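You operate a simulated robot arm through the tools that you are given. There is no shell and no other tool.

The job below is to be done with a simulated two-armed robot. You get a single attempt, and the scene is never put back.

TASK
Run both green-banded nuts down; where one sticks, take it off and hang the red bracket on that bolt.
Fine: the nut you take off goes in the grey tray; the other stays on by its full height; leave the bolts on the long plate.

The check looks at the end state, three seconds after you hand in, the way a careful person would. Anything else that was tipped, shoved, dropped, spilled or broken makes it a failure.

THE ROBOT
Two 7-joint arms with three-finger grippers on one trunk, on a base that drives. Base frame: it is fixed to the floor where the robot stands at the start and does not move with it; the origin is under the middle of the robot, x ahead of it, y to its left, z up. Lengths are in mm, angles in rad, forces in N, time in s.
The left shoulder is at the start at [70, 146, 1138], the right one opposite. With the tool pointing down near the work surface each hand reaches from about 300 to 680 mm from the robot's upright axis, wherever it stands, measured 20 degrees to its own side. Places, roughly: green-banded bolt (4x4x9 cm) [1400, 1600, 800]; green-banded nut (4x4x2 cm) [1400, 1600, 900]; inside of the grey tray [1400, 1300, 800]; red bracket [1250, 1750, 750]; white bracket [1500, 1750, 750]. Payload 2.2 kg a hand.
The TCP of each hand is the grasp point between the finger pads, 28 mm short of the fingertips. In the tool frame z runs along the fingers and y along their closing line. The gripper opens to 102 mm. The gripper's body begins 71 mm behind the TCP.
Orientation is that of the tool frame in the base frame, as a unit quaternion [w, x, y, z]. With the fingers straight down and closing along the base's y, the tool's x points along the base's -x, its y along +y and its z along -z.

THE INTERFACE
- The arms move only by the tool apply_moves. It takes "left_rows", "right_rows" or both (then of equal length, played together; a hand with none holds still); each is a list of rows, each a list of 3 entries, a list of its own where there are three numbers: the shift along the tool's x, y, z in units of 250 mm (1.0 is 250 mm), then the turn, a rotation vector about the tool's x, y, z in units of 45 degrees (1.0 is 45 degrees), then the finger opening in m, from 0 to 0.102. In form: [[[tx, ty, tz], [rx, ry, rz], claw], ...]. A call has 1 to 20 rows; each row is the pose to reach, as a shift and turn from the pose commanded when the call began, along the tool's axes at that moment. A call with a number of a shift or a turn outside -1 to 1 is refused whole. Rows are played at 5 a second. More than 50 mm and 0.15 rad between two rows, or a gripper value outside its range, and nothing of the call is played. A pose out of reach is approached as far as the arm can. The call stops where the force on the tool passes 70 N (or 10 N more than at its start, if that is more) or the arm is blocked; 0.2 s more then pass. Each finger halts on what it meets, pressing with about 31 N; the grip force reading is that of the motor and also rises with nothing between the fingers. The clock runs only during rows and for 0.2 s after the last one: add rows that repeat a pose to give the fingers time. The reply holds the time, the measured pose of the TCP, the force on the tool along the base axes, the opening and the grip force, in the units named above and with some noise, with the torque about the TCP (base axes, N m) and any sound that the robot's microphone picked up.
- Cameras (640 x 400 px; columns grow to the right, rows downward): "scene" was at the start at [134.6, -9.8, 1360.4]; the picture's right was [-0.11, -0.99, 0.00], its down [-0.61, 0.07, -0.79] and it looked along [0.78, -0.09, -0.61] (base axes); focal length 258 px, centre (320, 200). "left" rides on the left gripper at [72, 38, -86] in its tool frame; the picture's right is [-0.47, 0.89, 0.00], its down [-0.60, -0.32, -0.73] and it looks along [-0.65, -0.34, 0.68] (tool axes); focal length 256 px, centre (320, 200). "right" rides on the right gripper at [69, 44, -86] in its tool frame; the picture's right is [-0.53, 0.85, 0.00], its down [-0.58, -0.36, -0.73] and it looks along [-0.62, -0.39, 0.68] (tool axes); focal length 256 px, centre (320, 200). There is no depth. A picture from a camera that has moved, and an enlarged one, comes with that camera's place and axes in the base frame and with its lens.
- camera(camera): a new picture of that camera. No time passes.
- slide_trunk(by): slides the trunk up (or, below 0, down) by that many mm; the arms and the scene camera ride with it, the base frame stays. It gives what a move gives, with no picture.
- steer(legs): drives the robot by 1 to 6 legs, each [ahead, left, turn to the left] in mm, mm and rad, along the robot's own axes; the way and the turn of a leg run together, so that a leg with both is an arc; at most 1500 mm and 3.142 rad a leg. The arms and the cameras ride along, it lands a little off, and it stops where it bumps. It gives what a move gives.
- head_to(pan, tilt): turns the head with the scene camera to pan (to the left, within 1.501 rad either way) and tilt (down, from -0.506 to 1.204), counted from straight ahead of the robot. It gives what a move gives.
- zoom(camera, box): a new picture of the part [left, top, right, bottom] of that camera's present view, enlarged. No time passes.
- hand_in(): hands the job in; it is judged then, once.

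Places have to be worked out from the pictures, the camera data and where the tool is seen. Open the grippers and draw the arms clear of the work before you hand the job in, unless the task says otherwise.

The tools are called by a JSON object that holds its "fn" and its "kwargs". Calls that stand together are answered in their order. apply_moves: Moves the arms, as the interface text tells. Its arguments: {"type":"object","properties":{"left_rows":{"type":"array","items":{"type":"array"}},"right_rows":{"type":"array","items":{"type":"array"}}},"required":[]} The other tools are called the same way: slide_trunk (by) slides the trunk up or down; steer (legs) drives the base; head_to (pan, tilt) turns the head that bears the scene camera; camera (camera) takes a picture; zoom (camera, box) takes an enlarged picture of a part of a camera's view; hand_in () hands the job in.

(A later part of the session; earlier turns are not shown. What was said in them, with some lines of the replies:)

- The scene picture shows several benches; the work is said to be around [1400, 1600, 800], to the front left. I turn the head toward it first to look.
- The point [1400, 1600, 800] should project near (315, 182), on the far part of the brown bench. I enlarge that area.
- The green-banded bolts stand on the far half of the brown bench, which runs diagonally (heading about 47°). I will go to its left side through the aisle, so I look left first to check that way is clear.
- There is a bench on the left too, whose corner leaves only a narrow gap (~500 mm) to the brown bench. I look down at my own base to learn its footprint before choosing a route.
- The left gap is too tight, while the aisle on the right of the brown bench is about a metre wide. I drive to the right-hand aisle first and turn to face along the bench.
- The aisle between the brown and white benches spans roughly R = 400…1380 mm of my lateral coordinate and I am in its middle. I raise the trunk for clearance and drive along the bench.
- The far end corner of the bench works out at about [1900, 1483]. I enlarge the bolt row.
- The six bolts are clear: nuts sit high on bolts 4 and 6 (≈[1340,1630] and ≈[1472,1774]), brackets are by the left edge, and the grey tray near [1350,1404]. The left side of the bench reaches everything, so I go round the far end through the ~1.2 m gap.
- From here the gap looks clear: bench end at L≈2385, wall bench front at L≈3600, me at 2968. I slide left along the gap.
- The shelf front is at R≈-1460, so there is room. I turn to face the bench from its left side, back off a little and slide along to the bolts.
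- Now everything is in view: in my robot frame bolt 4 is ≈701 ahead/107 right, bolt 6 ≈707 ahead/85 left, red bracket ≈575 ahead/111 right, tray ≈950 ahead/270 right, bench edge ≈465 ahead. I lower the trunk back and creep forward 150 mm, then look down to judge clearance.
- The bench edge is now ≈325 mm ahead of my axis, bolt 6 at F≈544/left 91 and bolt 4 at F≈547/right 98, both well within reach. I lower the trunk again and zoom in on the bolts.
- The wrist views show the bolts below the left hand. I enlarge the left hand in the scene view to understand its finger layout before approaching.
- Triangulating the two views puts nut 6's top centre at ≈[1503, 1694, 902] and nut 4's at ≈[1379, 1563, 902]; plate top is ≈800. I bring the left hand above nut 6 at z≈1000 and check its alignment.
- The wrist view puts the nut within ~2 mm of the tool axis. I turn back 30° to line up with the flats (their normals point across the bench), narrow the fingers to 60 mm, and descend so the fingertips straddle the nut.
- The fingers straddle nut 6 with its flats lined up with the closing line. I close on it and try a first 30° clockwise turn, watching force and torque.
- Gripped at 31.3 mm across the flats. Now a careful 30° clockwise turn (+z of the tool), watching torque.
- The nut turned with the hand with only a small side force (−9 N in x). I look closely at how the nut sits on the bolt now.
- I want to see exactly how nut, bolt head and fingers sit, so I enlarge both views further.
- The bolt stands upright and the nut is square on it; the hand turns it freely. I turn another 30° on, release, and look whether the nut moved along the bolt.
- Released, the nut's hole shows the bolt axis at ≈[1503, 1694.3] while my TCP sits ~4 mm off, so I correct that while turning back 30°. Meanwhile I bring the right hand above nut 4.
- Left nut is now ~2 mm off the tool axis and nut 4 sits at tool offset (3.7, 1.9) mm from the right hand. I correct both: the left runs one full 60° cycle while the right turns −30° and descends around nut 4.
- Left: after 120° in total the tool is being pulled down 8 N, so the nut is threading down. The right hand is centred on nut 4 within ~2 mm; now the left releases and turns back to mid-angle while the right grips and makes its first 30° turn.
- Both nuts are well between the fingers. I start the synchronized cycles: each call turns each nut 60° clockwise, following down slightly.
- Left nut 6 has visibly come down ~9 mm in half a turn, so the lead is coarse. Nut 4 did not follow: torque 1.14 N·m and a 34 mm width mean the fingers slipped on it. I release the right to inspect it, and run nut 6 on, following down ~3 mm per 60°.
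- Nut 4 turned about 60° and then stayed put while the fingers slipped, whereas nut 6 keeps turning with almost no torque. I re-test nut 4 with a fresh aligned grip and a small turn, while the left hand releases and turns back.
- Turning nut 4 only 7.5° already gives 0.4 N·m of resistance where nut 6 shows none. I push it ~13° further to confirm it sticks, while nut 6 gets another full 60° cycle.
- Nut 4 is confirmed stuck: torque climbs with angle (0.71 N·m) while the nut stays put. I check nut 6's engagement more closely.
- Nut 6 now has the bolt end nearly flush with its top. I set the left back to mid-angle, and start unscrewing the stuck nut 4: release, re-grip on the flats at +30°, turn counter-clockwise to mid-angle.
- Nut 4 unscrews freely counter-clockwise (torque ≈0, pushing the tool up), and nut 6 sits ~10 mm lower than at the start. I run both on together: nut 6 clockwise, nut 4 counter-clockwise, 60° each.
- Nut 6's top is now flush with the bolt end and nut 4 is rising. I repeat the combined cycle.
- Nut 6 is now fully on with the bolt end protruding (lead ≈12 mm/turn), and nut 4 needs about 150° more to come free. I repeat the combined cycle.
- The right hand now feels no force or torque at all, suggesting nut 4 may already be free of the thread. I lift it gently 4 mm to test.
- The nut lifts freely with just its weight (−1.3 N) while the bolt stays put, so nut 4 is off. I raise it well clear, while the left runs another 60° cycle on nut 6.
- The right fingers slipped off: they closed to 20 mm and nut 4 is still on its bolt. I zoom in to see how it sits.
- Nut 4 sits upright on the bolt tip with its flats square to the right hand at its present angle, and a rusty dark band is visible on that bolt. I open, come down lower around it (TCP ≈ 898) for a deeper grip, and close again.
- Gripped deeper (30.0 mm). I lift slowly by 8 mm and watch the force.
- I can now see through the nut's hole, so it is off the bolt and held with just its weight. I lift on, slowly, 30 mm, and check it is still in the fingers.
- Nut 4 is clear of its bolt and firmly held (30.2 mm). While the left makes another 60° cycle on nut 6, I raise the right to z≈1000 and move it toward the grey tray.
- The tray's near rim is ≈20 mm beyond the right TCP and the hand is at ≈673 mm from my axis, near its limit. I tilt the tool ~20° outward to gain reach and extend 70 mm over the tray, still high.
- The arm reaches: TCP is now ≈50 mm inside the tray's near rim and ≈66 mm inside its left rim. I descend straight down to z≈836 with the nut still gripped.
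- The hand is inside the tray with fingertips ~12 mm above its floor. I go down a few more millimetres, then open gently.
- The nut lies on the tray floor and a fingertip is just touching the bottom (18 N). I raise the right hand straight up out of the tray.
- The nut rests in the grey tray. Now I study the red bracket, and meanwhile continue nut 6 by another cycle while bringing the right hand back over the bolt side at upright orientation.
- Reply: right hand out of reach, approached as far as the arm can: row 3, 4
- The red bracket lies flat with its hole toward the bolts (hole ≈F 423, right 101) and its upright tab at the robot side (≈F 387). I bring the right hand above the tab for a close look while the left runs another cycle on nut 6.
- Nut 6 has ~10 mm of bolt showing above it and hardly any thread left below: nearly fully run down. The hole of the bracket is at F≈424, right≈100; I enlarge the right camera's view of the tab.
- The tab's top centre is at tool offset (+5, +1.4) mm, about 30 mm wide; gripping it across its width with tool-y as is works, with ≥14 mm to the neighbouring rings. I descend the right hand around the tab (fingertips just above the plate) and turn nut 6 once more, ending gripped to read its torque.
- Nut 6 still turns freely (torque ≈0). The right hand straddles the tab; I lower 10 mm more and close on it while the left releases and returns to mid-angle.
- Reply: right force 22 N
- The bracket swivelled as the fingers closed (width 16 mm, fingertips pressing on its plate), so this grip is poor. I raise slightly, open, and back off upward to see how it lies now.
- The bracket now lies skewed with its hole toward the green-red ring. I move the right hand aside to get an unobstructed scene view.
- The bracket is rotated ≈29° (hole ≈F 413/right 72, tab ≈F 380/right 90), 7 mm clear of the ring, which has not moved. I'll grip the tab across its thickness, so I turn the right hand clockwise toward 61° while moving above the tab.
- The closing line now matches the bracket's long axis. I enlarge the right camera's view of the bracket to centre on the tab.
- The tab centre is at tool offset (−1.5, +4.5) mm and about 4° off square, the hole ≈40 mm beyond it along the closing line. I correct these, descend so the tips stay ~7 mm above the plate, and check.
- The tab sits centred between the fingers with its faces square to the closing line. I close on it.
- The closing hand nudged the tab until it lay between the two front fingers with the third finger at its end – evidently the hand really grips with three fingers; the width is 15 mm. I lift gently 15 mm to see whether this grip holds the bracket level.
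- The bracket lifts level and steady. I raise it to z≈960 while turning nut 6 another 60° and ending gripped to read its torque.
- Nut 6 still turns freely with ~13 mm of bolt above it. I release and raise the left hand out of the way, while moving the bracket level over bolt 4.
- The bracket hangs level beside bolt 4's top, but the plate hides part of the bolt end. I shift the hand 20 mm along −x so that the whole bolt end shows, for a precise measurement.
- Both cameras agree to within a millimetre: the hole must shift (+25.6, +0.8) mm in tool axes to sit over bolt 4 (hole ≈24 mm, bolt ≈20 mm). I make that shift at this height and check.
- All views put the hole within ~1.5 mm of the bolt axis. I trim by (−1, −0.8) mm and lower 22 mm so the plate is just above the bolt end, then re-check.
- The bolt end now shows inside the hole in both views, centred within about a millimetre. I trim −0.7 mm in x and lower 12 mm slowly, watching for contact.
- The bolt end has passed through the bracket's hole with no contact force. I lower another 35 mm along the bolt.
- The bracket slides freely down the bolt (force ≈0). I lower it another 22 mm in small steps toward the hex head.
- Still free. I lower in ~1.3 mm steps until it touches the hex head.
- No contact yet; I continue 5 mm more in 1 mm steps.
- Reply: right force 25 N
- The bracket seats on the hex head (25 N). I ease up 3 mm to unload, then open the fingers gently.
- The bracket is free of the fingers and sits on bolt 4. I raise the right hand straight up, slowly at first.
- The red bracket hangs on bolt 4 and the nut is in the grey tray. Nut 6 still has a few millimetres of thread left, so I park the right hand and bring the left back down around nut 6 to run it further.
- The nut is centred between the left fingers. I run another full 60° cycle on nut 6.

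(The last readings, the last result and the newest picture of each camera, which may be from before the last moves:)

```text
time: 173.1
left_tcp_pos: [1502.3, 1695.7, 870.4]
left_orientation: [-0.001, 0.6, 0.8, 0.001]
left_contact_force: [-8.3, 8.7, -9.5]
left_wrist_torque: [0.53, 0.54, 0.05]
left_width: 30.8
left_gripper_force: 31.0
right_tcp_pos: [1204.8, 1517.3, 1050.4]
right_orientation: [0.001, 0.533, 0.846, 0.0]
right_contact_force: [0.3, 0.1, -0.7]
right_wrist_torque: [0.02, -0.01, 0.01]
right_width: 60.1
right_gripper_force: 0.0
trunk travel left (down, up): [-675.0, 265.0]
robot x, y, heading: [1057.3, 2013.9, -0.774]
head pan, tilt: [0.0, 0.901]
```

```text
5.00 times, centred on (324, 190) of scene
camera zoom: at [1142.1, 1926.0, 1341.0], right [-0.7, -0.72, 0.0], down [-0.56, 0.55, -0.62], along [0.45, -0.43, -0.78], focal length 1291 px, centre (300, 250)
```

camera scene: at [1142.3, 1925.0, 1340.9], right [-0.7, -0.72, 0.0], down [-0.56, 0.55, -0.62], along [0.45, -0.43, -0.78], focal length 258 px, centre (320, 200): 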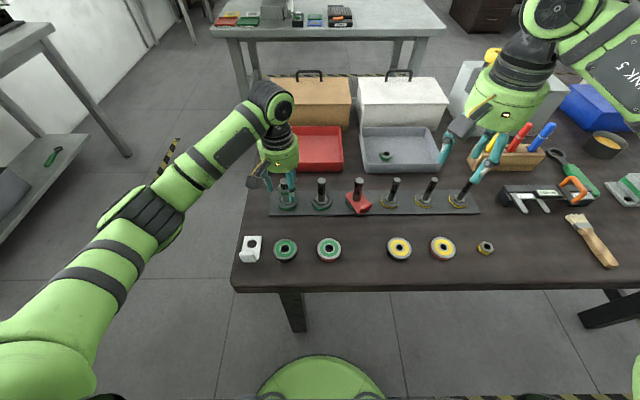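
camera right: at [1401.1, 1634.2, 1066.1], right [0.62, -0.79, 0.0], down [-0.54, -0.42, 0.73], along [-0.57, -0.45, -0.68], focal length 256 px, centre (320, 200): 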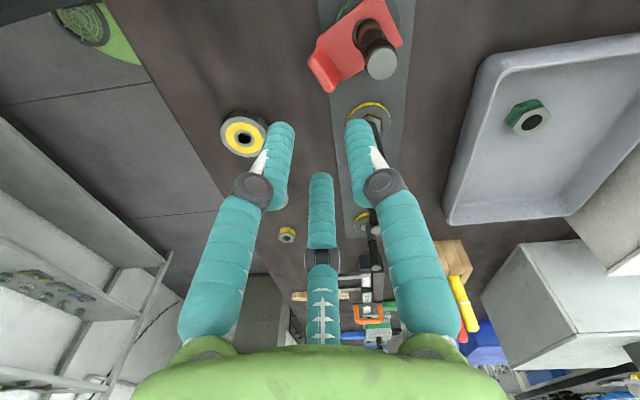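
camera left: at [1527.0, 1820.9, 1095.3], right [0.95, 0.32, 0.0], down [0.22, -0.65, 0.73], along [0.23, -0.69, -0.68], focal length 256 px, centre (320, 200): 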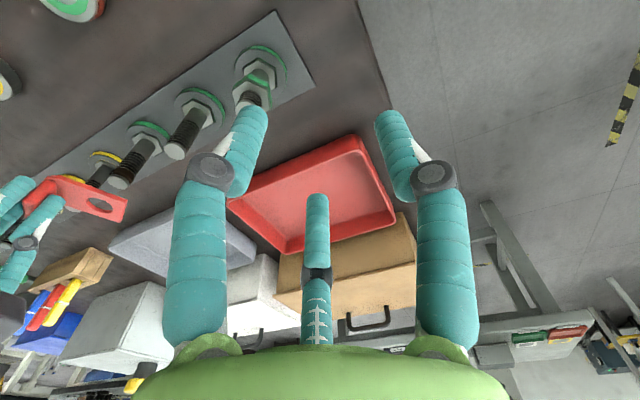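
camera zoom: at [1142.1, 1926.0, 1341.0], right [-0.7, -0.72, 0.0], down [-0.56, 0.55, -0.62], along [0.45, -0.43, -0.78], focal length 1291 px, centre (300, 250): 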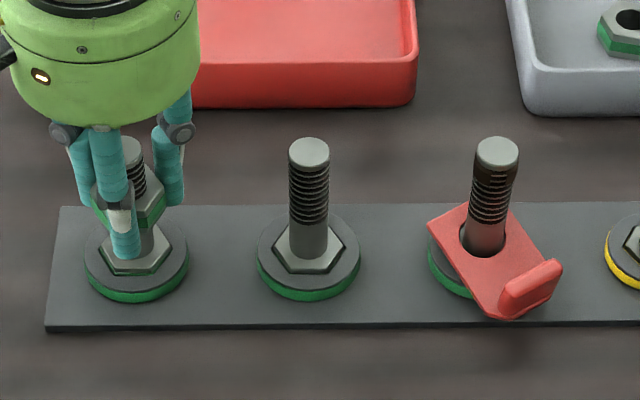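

Nut 6's underside has now reached the end of the thread with ~17 mm of bolt above it and no resistance: it is run down and fully on. I release it and raise the left hand clear.

{"fn": "apply_moves", "kwargs": {"left_rows": [[[0, 0, 0], [0, 0, 0], 0.06], [[0, 0, 0], [0, 0, 0], 0.06], [[0, 0, -0.08], [0, 0, 0], 0.06], [[0, 0, -0.2], [0, 0, 0], 0.06], [[0, 0, -0.34], [0, 0, 0], 0.06], [[0, 0, -0.48], [0, 0, 0], 0.06], [[0, 0, -0.62], [0, 0, -0.16], 0.06], [[0, 0.05, -0.74], [0, 0, -0.33], 0.06], [[0.06, 0.15, -0.8], [0, 0, -0.5], 0.06], [[0.12, 0.25, -0.8], [0, 0, -0.665], 0.06], [[0.18, 0.35, -0.8], [0, 0, -0.665], 0.06], [[0.18, 0.35, -0.8], [0, 0, -0.665], 0.06]]}}

{"fn": "zoom", "kwargs": {"camera": "scene", "box": [240, 130, 400, 230]}}

{"fn": "zoom", "kwargs": {"camera": "scene", "box": [230, 110, 510, 280]}}

```text
time: 175.7
left_tcp_pos: [1572.9, 1762.5, 1072.7]
left_orientation: [0.001, 0.371, 0.929, 0.0]
left_contact_force: [-0.2, -0.9, -1.1]
left_wrist_torque: [0.01, 0.0, 0.03]
left_width: 60.0
left_gripper_force: 0.1
right_tcp_pos: [1202.9, 1515.7, 1048.5]
right_orientation: [0.001, 0.534, 0.846, 0.001]
right_contact_force: [-0.7, -0.1, 0.4]
right_wrist_torque: [-0.03, 0.0, 0.0]
right_width: 59.8
right_gripper_force: 0.0
trunk travel left (down, up): [-675.0, 265.0]
robot x, y, heading: [1053.1, 2012.6, -0.769]
head pan, tilt: [0.0, 0.901]
```

```text
4.00 times, centred on (320, 180) of scene
camera zoom: at [1142.1, 1924.5, 1340.9], right [-0.7, -0.72, 0.0], down [-0.56, 0.55, -0.62], along [0.45, -0.43, -0.78], focal length 1033 px, centre (320, 280)
```

zoom: 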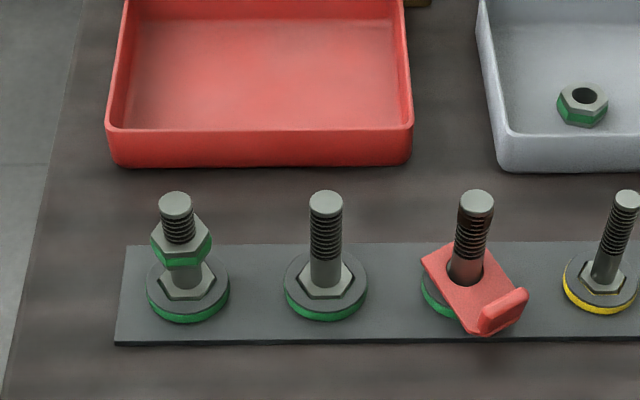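

```text
2.29 times, centred on (370, 195) of scene
camera zoom: at [1142.1, 1924.5, 1340.9], right [-0.7, -0.72, 0.0], down [-0.56, 0.55, -0.62], along [0.45, -0.43, -0.78], focal length 590 px, centre (206, 211)
```

zoom: 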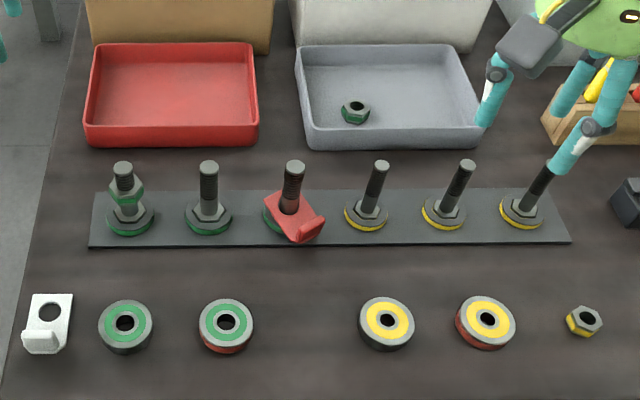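

Final layout looks right: nut 6 fully on with bolt end protruding, bracket on bolt 4, nut in the grey tray, rings, white bracket and other bolts untouched. I open both grippers fully and raise the arms before backing away.

{"fn": "apply_moves", "kwargs": {"left_rows": [[[0, 0, -0.08], [0, 0, 0], 0.08], [[0, 0, -0.16], [0, 0, 0], 0.1], [[0, 0, -0.2], [0, 0, 0], 0.1], [[0, 0, -0.2], [0, 0, 0], 0.1]], "right_rows": [[[0, 0, -0.1], [0, 0, -0.1], 0.08], [[0, 0, -0.2], [0, 0, -0.2], 0.1], [[0, 0, -0.3], [0, 0, -0.3], 0.1], [[0, 0, -0.3], [0, 0, -0.3], 0.1]]}}

{"fn": "steer", "kwargs": {"legs": [[-250, 0, 0]]}}

{"fn": "camera", "kwargs": {"camera": "scene"}}

{"fn": "zoom", "kwargs": {"camera": "scene", "box": [240, 80, 480, 220]}}

```text
time: 176.7
left_tcp_pos: [1572.6, 1762.4, 1121.6]
left_orientation: [0.0, 0.372, 0.928, -0.001]
left_contact_force: [0.2, 0.5, 0.6]
left_wrist_torque: [0.01, -0.04, -0.03]
left_width: 99.8
left_gripper_force: 0.0
right_tcp_pos: [1204.8, 1523.0, 1123.6]
right_orientation: [0.0, 0.43, 0.903, 0.0]
right_contact_force: [-0.3, -0.5, 0.2]
right_wrist_torque: [0.0, 0.01, 0.03]
right_width: 100.1
right_gripper_force: 0.0
trunk travel left (down, up): [-675.0, 265.0]
robot x, y, heading: [1054.1, 2010.7, -0.771]
head pan, tilt: [0.0, 0.901]
```

```text
time: 178.4
left_tcp_pos: [1398.6, 1932.5, 1120.2]
left_orientation: [-0.001, 0.372, 0.928, 0.001]
left_contact_force: [-0.5, -1.0, 0.2]
left_wrist_torque: [-0.01, 0.03, -0.02]
left_width: 99.7
left_gripper_force: 0.1
right_tcp_pos: [1030.1, 1693.4, 1123.0]
right_orientation: [0.0, 0.431, 0.903, 0.0]
right_contact_force: [-0.2, -0.6, -0.3]
right_wrist_torque: [-0.05, 0.01, -0.02]
right_width: 99.8
right_gripper_force: 0.1
trunk travel left (down, up): [-675.0, 265.0]
robot x, y, heading: [877.4, 2180.6, -0.772]
head pan, tilt: [0.0, 0.901]
```

```text
taken
camera scene: at [967.8, 2095.0, 1340.7], right [-0.7, -0.72, 0.0], down [-0.56, 0.55, -0.62], along [0.45, -0.43, -0.78], focal length 258 px, centre (320, 200)
```

scene: 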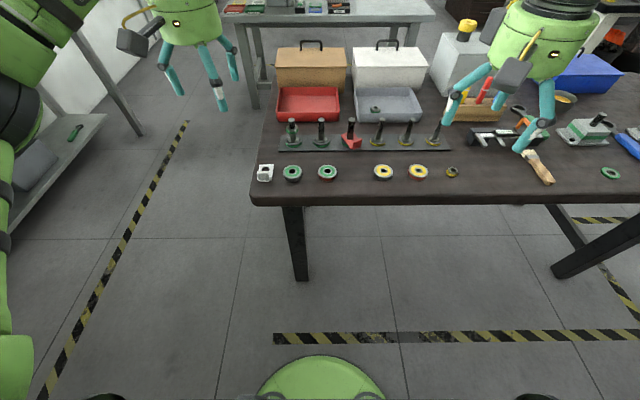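

```text
2.67 times, centred on (360, 150) of scene
camera zoom: at [967.8, 2095.0, 1340.7], right [-0.7, -0.72, 0.0], down [-0.56, 0.55, -0.62], along [0.45, -0.43, -0.78], focal length 689 px, centre (213, 333)
```

zoom: 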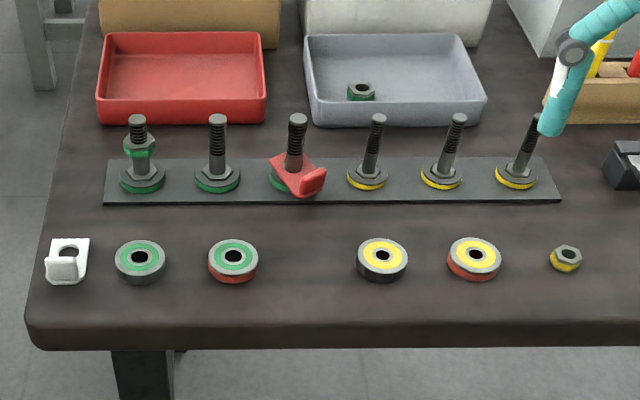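

The robot is clear of the bench with both grippers open. The final picture shows the nut in the grey tray, nut 6 well down its bolt, the red bracket hanging on bolt 4 and everything else standing as before, so I hand in.

{"fn": "hand_in", "kwargs": {}}

```text
The job is handed in.
```

The job is handed in; I haven't seen the judge's result.

- **Nut that ran:** the green-banded nut on the end bolt went all the way down to the end of the thread. It is on by more than its full height, with about 17 mm of bolt showing above it.
- **Nut that stuck:** the other nut jammed after about 60°, so I unscrewed it and put it in the grey tray. There is a rusty band on that bolt.
- **Red bracket:** it hangs on the bolt of the stuck nut, tilted slightly and resting on the hex head.
- **Bolts:** all six are still on the long plate.

**Grey tray:** it slid about 9 mm toward the robot when a fingertip touched its floor while I was releasing the nut. I left it there because pushing it back risked hitting the bolts.

**Bracket on the table:** it swivelled while I was gripping it, but it touched nothing else. The rings, the white bracket and the other things on the bench look undisturbed.

Both grippers are open and the robot has backed away from the bench.
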